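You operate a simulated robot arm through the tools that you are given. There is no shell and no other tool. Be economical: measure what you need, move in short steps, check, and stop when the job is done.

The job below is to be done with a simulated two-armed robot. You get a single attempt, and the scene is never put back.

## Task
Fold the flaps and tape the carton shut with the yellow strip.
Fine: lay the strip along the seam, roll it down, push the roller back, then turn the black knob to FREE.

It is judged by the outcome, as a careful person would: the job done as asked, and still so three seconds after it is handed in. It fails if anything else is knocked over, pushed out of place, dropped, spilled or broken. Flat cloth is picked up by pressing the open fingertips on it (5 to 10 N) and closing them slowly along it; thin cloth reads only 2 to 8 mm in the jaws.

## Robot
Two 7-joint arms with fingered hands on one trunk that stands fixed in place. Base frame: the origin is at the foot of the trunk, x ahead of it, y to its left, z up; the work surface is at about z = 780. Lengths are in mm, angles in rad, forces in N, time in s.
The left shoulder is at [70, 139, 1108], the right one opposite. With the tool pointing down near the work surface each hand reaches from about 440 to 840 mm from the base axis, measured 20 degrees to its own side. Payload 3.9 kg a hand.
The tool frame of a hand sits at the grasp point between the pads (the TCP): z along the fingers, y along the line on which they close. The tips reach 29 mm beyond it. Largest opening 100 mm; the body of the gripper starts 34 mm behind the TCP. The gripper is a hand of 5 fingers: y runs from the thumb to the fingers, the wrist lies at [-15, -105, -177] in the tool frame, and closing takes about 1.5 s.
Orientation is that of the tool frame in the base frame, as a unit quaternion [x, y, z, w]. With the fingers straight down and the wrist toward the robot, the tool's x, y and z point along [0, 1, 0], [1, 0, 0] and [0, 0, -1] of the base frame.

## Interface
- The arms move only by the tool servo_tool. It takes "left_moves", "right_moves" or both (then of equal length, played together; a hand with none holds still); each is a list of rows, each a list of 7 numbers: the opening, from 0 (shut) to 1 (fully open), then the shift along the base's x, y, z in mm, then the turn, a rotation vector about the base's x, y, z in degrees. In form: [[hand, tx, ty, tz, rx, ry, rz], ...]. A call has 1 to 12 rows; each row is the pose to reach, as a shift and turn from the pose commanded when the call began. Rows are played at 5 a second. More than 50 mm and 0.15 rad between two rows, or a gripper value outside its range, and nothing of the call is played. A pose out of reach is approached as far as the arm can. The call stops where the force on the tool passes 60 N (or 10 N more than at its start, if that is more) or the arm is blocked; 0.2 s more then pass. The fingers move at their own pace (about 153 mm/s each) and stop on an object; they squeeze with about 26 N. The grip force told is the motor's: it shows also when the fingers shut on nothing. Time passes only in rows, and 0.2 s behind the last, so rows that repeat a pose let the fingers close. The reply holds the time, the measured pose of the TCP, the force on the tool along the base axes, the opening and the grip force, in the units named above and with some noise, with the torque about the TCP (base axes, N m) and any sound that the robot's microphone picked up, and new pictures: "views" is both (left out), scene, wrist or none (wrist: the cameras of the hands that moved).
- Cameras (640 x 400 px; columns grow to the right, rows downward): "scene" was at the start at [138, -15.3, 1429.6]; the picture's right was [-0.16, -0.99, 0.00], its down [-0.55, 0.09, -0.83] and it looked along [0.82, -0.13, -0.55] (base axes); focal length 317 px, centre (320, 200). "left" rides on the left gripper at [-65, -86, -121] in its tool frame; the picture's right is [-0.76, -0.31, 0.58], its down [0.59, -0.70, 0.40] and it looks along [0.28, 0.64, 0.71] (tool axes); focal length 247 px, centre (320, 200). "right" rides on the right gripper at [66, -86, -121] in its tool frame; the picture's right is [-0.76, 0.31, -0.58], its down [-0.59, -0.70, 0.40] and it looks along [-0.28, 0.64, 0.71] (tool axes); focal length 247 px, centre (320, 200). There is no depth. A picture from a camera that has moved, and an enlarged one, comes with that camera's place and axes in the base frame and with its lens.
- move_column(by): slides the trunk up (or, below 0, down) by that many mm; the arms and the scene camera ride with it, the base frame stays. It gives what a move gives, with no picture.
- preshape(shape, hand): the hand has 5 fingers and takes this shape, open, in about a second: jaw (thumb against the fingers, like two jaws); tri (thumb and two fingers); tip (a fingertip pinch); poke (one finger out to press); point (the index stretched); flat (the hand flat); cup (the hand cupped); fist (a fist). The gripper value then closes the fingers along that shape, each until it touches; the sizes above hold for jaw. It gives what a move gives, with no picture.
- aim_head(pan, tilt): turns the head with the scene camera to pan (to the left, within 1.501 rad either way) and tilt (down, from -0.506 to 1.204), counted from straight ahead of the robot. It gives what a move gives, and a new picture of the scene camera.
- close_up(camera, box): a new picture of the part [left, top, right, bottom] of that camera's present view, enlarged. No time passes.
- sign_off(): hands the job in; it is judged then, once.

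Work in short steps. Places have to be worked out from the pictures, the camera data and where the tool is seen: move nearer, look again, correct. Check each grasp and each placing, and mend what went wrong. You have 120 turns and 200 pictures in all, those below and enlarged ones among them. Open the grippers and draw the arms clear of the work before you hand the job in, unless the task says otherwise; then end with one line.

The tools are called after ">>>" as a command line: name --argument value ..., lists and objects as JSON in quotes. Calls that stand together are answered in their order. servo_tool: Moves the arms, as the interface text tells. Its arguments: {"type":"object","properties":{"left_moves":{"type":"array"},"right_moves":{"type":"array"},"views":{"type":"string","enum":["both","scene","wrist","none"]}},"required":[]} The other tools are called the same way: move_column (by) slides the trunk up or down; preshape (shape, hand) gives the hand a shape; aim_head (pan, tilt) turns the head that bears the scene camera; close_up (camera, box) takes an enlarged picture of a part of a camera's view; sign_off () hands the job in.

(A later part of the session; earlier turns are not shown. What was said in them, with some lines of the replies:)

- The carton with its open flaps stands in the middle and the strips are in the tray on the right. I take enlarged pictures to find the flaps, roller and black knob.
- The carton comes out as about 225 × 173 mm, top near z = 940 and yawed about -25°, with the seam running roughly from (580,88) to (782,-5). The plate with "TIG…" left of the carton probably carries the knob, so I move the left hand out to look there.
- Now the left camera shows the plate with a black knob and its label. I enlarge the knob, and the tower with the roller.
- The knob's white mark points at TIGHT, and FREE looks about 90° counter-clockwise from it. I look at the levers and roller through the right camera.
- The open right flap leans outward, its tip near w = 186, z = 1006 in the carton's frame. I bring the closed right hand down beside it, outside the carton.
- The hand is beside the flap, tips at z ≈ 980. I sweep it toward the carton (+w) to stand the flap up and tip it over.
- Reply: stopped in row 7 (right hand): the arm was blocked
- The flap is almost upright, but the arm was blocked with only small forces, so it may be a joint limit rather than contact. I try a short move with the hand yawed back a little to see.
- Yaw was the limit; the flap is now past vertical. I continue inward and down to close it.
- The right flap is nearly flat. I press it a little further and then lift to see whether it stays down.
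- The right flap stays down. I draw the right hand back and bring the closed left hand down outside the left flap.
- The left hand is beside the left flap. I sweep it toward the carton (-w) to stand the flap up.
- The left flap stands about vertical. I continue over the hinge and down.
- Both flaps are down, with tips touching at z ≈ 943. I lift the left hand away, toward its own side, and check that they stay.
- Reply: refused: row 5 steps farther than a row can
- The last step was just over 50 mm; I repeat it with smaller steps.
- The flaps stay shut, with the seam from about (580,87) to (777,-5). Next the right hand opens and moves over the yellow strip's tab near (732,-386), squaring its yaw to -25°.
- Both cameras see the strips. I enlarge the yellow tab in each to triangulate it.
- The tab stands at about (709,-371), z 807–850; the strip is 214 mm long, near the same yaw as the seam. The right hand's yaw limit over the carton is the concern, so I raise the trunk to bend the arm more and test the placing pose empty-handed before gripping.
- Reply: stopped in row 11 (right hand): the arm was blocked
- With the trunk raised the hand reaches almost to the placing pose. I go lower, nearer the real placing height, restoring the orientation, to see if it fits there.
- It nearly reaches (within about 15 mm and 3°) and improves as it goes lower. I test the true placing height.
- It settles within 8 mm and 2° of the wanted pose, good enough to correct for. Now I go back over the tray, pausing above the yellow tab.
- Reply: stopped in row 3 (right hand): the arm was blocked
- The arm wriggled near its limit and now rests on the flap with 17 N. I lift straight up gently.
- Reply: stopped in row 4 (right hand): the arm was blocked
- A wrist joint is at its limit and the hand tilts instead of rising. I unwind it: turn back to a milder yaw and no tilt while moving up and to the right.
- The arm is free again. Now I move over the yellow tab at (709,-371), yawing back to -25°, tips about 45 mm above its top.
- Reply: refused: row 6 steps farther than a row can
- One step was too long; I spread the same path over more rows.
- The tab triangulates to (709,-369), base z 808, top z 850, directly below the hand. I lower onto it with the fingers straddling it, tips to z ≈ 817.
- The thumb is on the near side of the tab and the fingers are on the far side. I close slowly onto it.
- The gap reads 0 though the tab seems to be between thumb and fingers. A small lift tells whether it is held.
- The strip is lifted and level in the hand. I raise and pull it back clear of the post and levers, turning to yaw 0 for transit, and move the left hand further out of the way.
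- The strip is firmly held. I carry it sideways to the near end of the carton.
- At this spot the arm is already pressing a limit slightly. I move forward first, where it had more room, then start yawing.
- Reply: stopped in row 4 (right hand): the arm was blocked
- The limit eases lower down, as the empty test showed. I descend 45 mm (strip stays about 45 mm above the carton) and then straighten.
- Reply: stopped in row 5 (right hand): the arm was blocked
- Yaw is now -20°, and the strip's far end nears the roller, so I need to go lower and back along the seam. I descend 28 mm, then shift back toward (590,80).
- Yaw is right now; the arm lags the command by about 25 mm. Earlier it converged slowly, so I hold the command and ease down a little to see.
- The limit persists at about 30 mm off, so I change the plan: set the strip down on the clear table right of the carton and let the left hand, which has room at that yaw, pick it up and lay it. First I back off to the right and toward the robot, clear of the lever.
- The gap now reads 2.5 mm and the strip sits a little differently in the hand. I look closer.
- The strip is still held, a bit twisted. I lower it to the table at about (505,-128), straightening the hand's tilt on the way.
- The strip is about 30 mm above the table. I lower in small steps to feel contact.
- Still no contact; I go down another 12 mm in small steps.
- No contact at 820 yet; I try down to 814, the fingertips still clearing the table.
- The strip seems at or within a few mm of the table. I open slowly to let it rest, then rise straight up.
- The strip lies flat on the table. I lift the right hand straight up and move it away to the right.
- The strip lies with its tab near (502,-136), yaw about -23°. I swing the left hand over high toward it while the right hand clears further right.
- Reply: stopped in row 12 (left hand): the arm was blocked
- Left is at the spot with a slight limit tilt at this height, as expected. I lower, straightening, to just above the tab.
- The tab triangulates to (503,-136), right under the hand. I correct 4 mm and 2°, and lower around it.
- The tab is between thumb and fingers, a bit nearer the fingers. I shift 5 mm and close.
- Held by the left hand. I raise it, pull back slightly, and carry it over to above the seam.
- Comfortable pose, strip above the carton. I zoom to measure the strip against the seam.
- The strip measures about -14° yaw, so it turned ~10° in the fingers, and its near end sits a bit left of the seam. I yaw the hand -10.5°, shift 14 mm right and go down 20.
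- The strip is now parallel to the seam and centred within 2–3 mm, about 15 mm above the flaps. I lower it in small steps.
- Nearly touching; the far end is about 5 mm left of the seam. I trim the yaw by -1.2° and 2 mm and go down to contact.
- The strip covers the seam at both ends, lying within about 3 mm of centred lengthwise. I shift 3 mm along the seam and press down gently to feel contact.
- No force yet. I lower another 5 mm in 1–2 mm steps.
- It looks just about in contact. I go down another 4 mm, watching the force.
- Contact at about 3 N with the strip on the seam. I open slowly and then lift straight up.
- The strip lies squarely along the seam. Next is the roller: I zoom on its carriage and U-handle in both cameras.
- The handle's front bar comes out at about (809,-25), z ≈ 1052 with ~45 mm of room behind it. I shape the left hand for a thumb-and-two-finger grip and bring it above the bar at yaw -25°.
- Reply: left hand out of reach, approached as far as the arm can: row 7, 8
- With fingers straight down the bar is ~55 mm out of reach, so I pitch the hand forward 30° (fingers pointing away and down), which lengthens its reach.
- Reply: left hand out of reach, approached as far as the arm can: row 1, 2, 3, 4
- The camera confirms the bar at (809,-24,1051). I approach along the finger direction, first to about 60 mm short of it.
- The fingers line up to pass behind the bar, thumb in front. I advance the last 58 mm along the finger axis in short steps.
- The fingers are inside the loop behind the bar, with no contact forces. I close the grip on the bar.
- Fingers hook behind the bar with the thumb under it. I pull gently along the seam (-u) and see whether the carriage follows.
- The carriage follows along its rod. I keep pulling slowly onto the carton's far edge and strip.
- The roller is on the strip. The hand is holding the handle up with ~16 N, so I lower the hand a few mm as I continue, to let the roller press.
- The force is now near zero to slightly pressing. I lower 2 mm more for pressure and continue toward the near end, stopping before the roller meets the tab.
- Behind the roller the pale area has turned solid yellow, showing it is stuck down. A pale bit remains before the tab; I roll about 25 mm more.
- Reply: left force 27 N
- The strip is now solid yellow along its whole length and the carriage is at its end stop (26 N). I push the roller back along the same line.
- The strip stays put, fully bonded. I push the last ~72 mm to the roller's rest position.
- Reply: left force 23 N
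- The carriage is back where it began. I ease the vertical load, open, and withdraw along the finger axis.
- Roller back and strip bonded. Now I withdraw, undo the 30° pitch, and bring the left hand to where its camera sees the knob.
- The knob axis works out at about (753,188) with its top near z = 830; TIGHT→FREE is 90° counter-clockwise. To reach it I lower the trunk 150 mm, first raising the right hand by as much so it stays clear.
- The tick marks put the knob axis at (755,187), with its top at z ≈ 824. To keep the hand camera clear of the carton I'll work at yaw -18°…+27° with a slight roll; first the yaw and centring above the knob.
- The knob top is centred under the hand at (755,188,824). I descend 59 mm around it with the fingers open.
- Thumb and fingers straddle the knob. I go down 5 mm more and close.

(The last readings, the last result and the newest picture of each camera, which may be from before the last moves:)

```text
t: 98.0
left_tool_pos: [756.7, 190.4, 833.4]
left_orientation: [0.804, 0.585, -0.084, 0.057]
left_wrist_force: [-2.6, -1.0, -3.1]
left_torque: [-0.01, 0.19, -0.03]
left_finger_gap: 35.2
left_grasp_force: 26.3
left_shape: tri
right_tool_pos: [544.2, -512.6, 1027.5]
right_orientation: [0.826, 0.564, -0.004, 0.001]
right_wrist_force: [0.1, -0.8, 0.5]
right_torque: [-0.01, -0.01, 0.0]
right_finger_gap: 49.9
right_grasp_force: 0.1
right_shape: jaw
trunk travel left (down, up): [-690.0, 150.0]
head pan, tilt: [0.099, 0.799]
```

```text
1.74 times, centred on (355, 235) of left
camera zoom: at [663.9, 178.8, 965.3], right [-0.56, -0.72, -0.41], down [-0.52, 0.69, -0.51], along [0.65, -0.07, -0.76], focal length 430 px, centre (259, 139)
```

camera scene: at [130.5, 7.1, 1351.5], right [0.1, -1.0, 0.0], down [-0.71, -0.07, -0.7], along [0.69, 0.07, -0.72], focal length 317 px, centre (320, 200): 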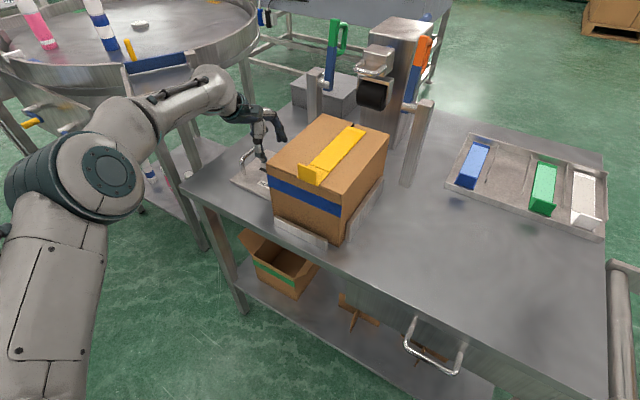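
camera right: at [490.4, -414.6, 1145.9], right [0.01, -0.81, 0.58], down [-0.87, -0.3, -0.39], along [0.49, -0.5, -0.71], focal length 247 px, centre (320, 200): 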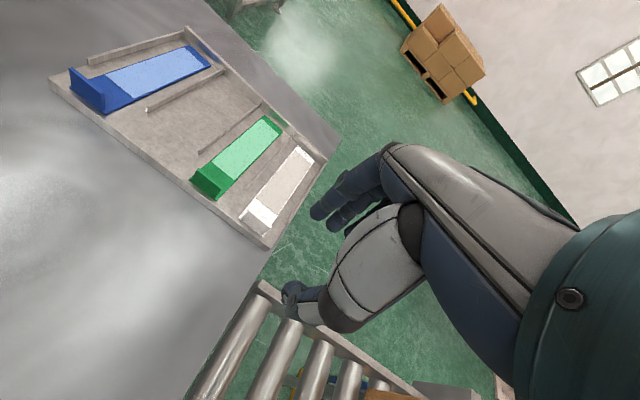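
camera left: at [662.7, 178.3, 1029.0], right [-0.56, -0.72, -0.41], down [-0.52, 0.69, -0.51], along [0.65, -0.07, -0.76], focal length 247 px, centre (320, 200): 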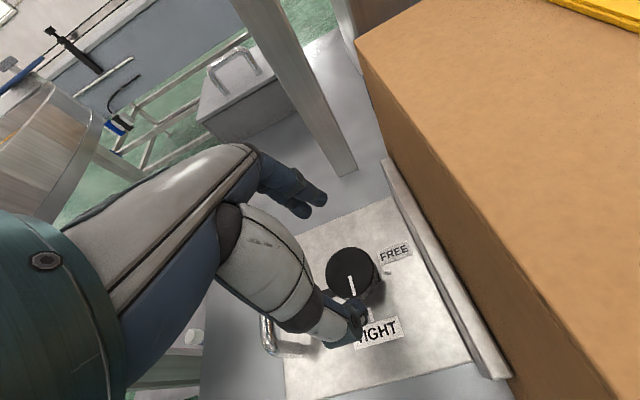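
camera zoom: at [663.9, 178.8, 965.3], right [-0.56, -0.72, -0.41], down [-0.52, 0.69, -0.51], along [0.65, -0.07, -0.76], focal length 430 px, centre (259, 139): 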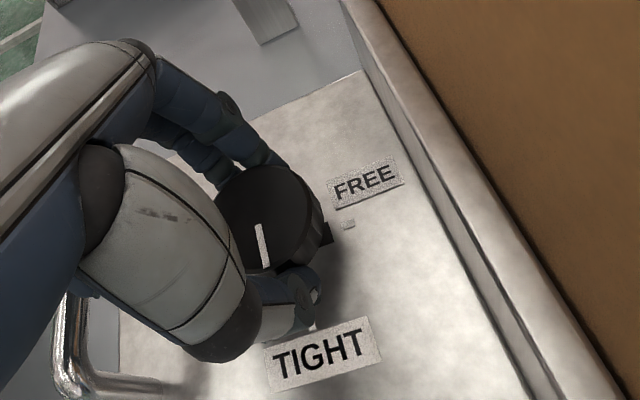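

The knob is gripped (35 mm). I turn it counter-clockwise by 45° about its axis.

>>> servo_tool --left_moves '[[0, -0.5, 0, 0, 0, 0, 7.5], [0, -1, 0, 0, 0, 0, 15], [0, -1.5, 0, 0, 0, 0, 22.5], [0, -2, 0, 0, 0, 0, 30], [0, -2.5, 0, 0, 0, 0, 37.5], [0, -3, 0, 0, 0, 0, 45], [0, -3, 0, 0, 0, 0, 45]]' --views "none"

>>> close_up --camera "left" --box '[230, 120, 480, 350]'

```text
t: 99.6
left_tool_pos: [752.6, 189.7, 833.0]
left_orientation: [0.518, 0.849, -0.056, 0.085]
left_wrist_force: [4.1, -2.6, -5.1]
left_torque: [-0.07, 0.0, -0.03]
left_finger_gap: 35.0
left_grasp_force: 26.4
left_shape: tri
right_tool_pos: [545.8, -511.0, 1027.0]
right_orientation: [0.826, 0.563, -0.005, 0.001]
right_wrist_force: [0.2, -0.3, -0.1]
right_torque: [0.02, 0.0, -0.01]
right_finger_gap: 50.0
right_grasp_force: 0.0
right_shape: jaw
trunk travel left (down, up): [-690.0, 150.0]
head pan, tilt: [0.099, 0.799]
```

```text
1.74 times, centred on (355, 235) of left
camera zoom: at [695.5, 116.2, 965.6], right [0.12, -0.9, -0.41], down [-0.85, 0.12, -0.51], along [0.51, 0.41, -0.76], focal length 430 px, centre (259, 139)
```

zoom: 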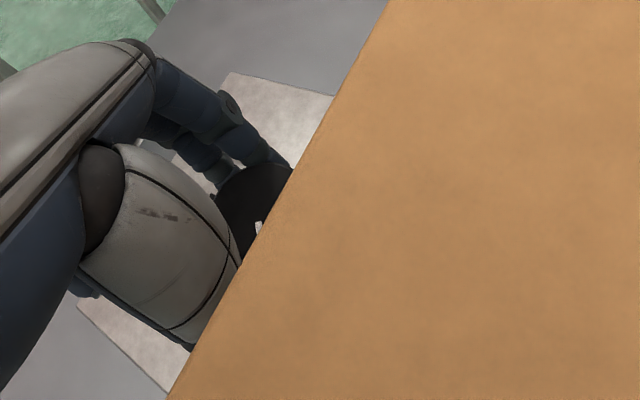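

The mark moved with the hand, so the knob has turned 45°. I open, rotate the hand back, to regrip for the second half.

>>> servo_tool --left_moves '[[0.4, 0, 0, 0, 0, 0, 0], [0.75, 0, 0, 0, 0, 0, 0], [0.75, 0, 0, 0, 0, 0, 0], [0.75, 0.5, 0, 0, 0, 0, -7.5], [0.75, 1, 0, 0, 0, 0, -15], [0.75, 1.5, 0, 0, 0, 0, -22.5], [0.75, 2, 0, 0, 0, 0, -30], [0.75, 2.5, 0, 0, 0, 0, -37.5], [0.75, 3, 0, 0, 0, 0, -45], [0.75, 3, 0, 0, 0, 0, -45]]' --views "none"

>>> close_up --camera "left" --box '[230, 120, 480, 350]'

```text
t: 101.8
left_tool_pos: [755.5, 189.9, 834.3]
left_orientation: [0.805, 0.584, -0.083, 0.059]
left_wrist_force: [0.3, 0.1, -0.3]
left_torque: [-0.03, 0.0, -0.01]
left_finger_gap: 74.6
left_grasp_force: 0.0
left_shape: tri
right_tool_pos: [544.2, -511.9, 1026.0]
right_orientation: [0.826, 0.564, -0.004, 0.001]
right_wrist_force: [0.2, 0.1, 0.0]
right_torque: [0.01, -0.02, 0.01]
right_finger_gap: 49.8
right_grasp_force: 0.1
right_shape: jaw
trunk travel left (down, up): [-690.0, 150.0]
head pan, tilt: [0.099, 0.799]
```

```text
1.74 times, centred on (355, 235) of left
camera zoom: at [662.1, 179.3, 965.6], right [-0.56, -0.72, -0.41], down [-0.52, 0.69, -0.51], along [0.65, -0.07, -0.76], focal length 430 px, centre (259, 139)
```

zoom: 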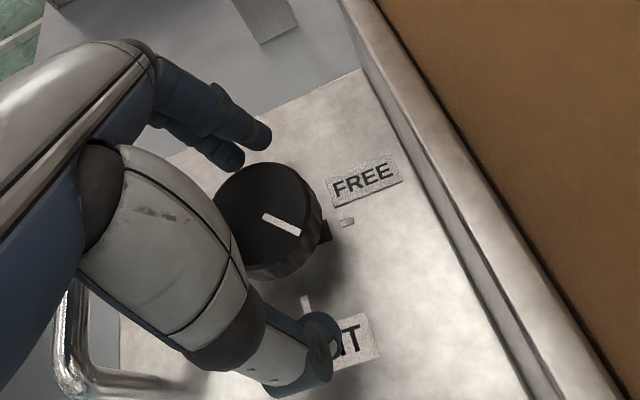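

The mark is now halfway between TIGHT and FREE. I regrip and turn another 45°.

>>> servo_tool --left_moves '[[0.5, 0.5, 0.3, 0, 0, 0, 0], [0.3, 0.5, 0.3, 0, 0, 0, 0], [0.1, 0.5, 0.3, 0, 0, 0, 0], [0, 0.5, 0.3, 0, 0, 0, 0], [0, 0.5, 0.3, 0, 0, 0, 0], [0, 0, 0, 0, 0, 0, 7.5], [0, -0.5, 0, 0, 0, 0, 15], [0, -1, 0, 0, 0, 0, 22.5], [0, -1.5, 0, 0, 0, 0, 30], [0, -2, 0, 0, 0, 0, 37.5], [0, -2.5, 0, 0, 0, 0, 45], [0, -2.5, 0, 0, 0, 0, 45]]' --views "none"

>>> servo_tool --left_moves '[[0.4, 0, 0, 0, 0, 0, 0], [0.75, 0, 0, 0, 0, 0, 0], [0.75, 0, 0, 0, 0, 0, 0], [0.75, 0.5, 0, 0, 0, 0, -7.5], [0.75, 1, 0, 0, 0, 0, -15], [0.75, 1.5, 0, 0, 0, 0, -22.5], [0.75, 2, 0, 0, 0, 0, -30], [0.75, 2.5, 0, 0, 0, 0, -37.5], [0.75, 3, 0, 0, 0, 0, -45], [0.75, 3, 0, 0, 0, 0, -45]]' --views "none"

>>> close_up --camera "left" --box '[230, 120, 480, 350]'

```text
t: 104.4
left_tool_pos: [752.7, 190.4, 833.2]
left_orientation: [0.518, 0.849, -0.055, 0.086]
left_wrist_force: [-0.3, 0.4, -1.8]
left_torque: [-0.09, 0.13, -0.02]
left_finger_gap: 35.5
left_grasp_force: 26.1
left_shape: tri
right_tool_pos: [544.3, -510.1, 1027.9]
right_orientation: [0.826, 0.564, -0.004, 0.002]
right_wrist_force: [0.1, -0.6, -0.1]
right_torque: [0.01, 0.0, 0.0]
right_finger_gap: 50.0
right_grasp_force: 0.0
right_shape: jaw
trunk travel left (down, up): [-690.0, 150.0]
head pan, tilt: [0.099, 0.799]
```

```text
t: 106.6
left_tool_pos: [756.0, 189.7, 833.6]
left_orientation: [0.805, 0.584, -0.082, 0.058]
left_wrist_force: [-0.1, 0.2, 0.3]
left_torque: [0.01, -0.03, -0.02]
left_finger_gap: 74.7
left_grasp_force: 0.0
left_shape: tri
right_tool_pos: [543.7, -511.4, 1027.6]
right_orientation: [0.826, 0.563, -0.005, 0.001]
right_wrist_force: [1.1, 0.1, 0.2]
right_torque: [0.03, -0.01, 0.01]
right_finger_gap: 49.9
right_grasp_force: 0.1
right_shape: jaw
trunk travel left (down, up): [-690.0, 150.0]
head pan, tilt: [0.099, 0.799]
```

```text
1.74 times, centred on (355, 235) of left
camera zoom: at [662.4, 178.4, 965.8], right [-0.56, -0.72, -0.41], down [-0.52, 0.69, -0.51], along [0.65, -0.07, -0.76], focal length 430 px, centre (259, 139)
```

zoom: 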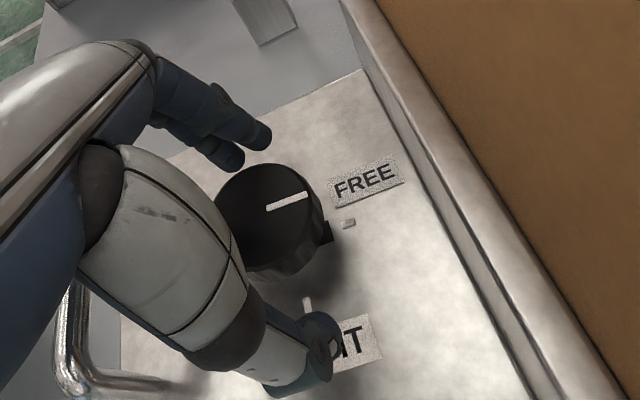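

The mark now points at FREE, maybe 3–4° short. I regrip and nudge 4° more, then open and check.

>>> servo_tool --left_moves '[[0.5, 0, 0, 0, 0, 0, 0], [0.3, 0, 0, 0, 0, 0, 0], [0.1, 0, 0, 0, 0, 0, 0], [0, 0, 0, 0, 0, 0, 0], [0, 0, 0, 0, 0, 0, 0], [0, 0, 0, 0, 0, 0, 2.5], [0, 0, 0, 0, 0, 0, 4.5], [0, 0, 0, 0, 0, 0, 4.5], [0.4, 0, 0, 0, 0, 0, 4.5], [0.75, 0, 0, 0, 0, 0, 4.5], [0.75, 0, 0, 0, 0, 0, 0]]' --views "none"

>>> servo_tool --left_moves '[[0.75, 0, 0, 20, 0, 0, 0], [0.75, 0, 0, 50, 0, 0, 0], [0.75, -5, 5, 90, 0, 0, 0], [0.75, -20, 15, 125, 0, 0, 0], [0.75, -40, 30, 155, 0, 0, 0]]' --views "wrist"

>>> close_up --camera "left" --box '[280, 170, 460, 350]'

```text
t: 109.0
left_tool_pos: [754.9, 192.1, 833.5]
left_orientation: [0.805, 0.585, -0.084, 0.058]
left_wrist_force: [0.3, -0.1, 0.9]
left_torque: [0.03, 0.03, 0.03]
left_finger_gap: 74.8
left_grasp_force: 0.0
left_shape: tri
right_tool_pos: [544.6, -511.6, 1027.3]
right_orientation: [0.826, 0.564, -0.005, 0.001]
right_wrist_force: [0.8, -0.3, -0.3]
right_torque: [-0.04, -0.02, 0.0]
right_finger_gap: 50.1
right_grasp_force: 0.2
right_shape: jaw
trunk travel left (down, up): [-690.0, 150.0]
head pan, tilt: [0.099, 0.799]
```

```text
t: 110.2
left_tool_pos: [715.4, 221.7, 992.0]
left_orientation: [0.804, 0.586, -0.084, 0.058]
left_wrist_force: [-0.3, 0.8, 0.0]
left_torque: [-0.01, 0.02, -0.01]
left_finger_gap: 74.8
left_grasp_force: 0.0
left_shape: tri
right_tool_pos: [543.7, -512.4, 1028.2]
right_orientation: [0.826, 0.563, -0.004, 0.002]
right_wrist_force: [0.3, -0.4, 1.1]
right_torque: [0.02, -0.05, -0.02]
right_finger_gap: 49.6
right_grasp_force: 0.1
right_shape: jaw
trunk travel left (down, up): [-690.0, 150.0]
head pan, tilt: [0.099, 0.799]
camera left: at [621.6, 210.5, 1123.8], right [-0.56, -0.72, -0.41], down [-0.52, 0.69, -0.51], along [0.65, -0.07, -0.76], focal length 247 px, centre (320, 200)
```

left: 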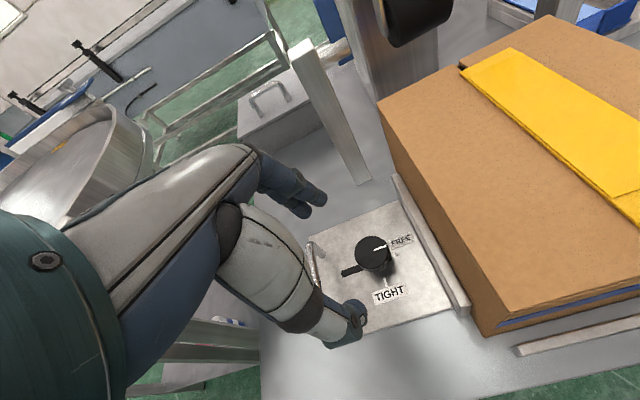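

```text
2.22 times, centred on (370, 260) of left
camera zoom: at [621.6, 210.5, 1123.8], right [-0.56, -0.72, -0.41], down [-0.52, 0.69, -0.51], along [0.65, -0.07, -0.76], focal length 549 px, centre (209, 67)
```

zoom: 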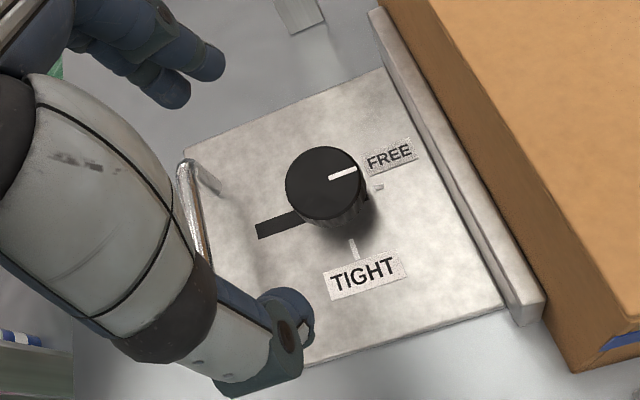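

The mark points at FREE in line with its tick. I draw the left arm well clear and check the whole scene.

>>> servo_tool --left_moves '[[0.75, -25, 25, 30, 3, -1, 0], [0.75, -50, 50, 60, 6, -2, 0], [0.75, -80, 80, 80, 9, -3, 0], [0.75, -105, 115, 95, 11.4, -3.7, 0], [0.75, -125, 150, 105, 11.4, -3.7, 0]]' --views "both"

>>> aim_head --pan -0.1 --tilt 0.65

>>> close_up --camera "scene" --box '[160, 60, 400, 300]'

```text
t: 111.4
left_tool_pos: [587.5, 371.5, 1102.1]
left_orientation: [0.809, 0.588, 0.002, -0.002]
left_wrist_force: [-0.4, 0.7, -0.7]
left_torque: [-0.05, 0.01, 0.0]
left_finger_gap: 74.5
left_grasp_force: 0.0
left_shape: tri
right_tool_pos: [542.7, -511.5, 1027.0]
right_orientation: [0.825, 0.565, -0.005, 0.001]
right_wrist_force: [-0.2, -0.5, 0.1]
right_torque: [-0.02, 0.0, 0.01]
right_finger_gap: 49.7
right_grasp_force: 0.0
right_shape: jaw
trunk travel left (down, up): [-690.0, 150.0]
head pan, tilt: [0.099, 0.799]
camera scene: at [129.9, 8.3, 1351.6], right [0.1, -0.99, 0.0], down [-0.71, -0.07, -0.7], along [0.69, 0.07, -0.72], focal length 317 px, centre (320, 200)
camera left: at [486.0, 333.6, 1222.7], right [-0.53, -0.62, -0.58], down [-0.49, 0.78, -0.39], along [0.7, 0.08, -0.71], focal length 247 px, centre (320, 200)
```

scene: 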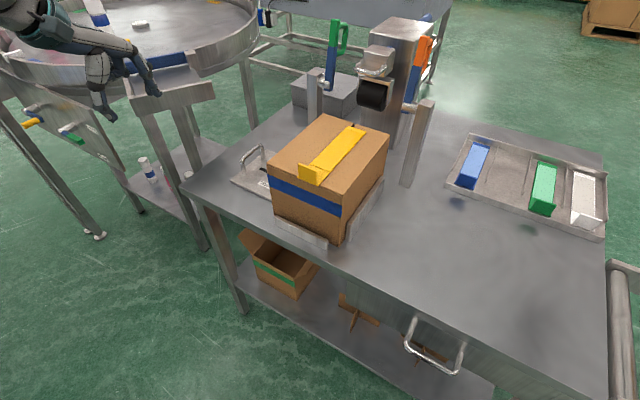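
left: 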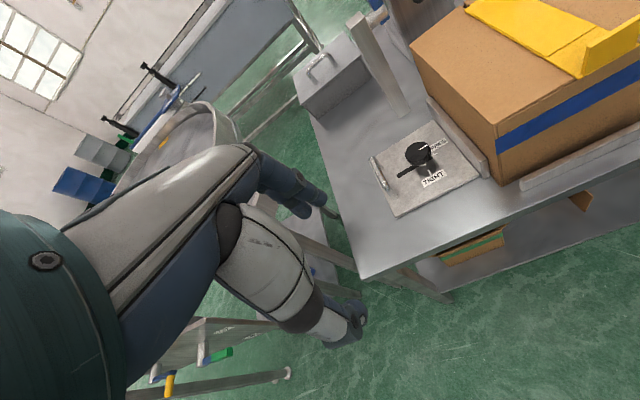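

```text
t: 112.2
left_tool_pos: [590.4, 369.3, 1100.0]
left_orientation: [0.808, 0.59, 0.0, -0.002]
left_wrist_force: [0.0, -0.4, -0.6]
left_torque: [0.01, 0.01, -0.02]
left_finger_gap: 74.9
left_grasp_force: 0.2
left_shape: tri
right_tool_pos: [545.1, -512.2, 1026.5]
right_orientation: [0.826, 0.564, -0.004, 0.001]
right_wrist_force: [-0.1, 0.1, 0.5]
right_torque: [-0.01, 0.01, 0.02]
right_finger_gap: 49.7
right_grasp_force: 0.2
right_shape: jaw
trunk travel left (down, up): [-690.0, 150.0]
head pan, tilt: [-0.099, 0.649]
camera scene: at [136.9, -9.8, 1364.0], right [-0.1, -1.0, 0.0], down [-0.6, 0.06, -0.8], along [0.79, -0.08, -0.61], focal length 317 px, centre (320, 200)
```

scene: 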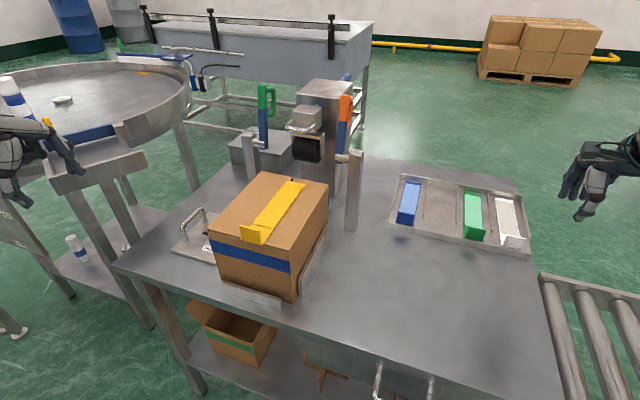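

```text
1.67 times, centred on (280, 180) of scene
camera zoom: at [136.9, -9.8, 1364.0], right [-0.1, -1.0, 0.0], down [-0.6, 0.06, -0.8], along [0.79, -0.08, -0.61], focal length 529 px, centre (387, 233)
```

zoom: 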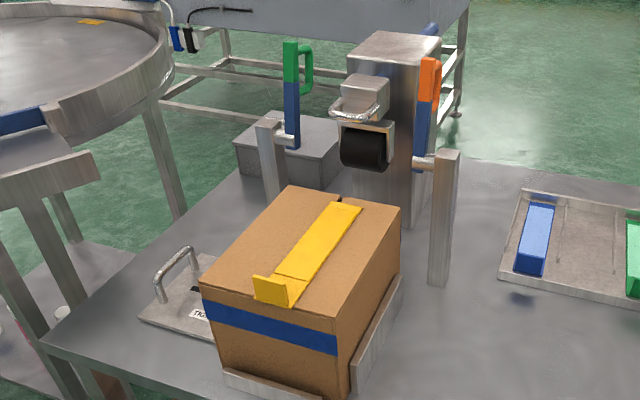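

Everything is in place: flaps shut under the fully bonded yellow strip, roller back at its rest, knob on FREE, and both hands open and clear. I hand the job in.

>>> sign_off

```text
The job is handed in.
```

The carton's flaps are folded and taped shut with the yellow strip along the seam. The strip is rolled down, the roller is back at its rest position, and the black knob is turned to FREE, within about 3° of the mark.
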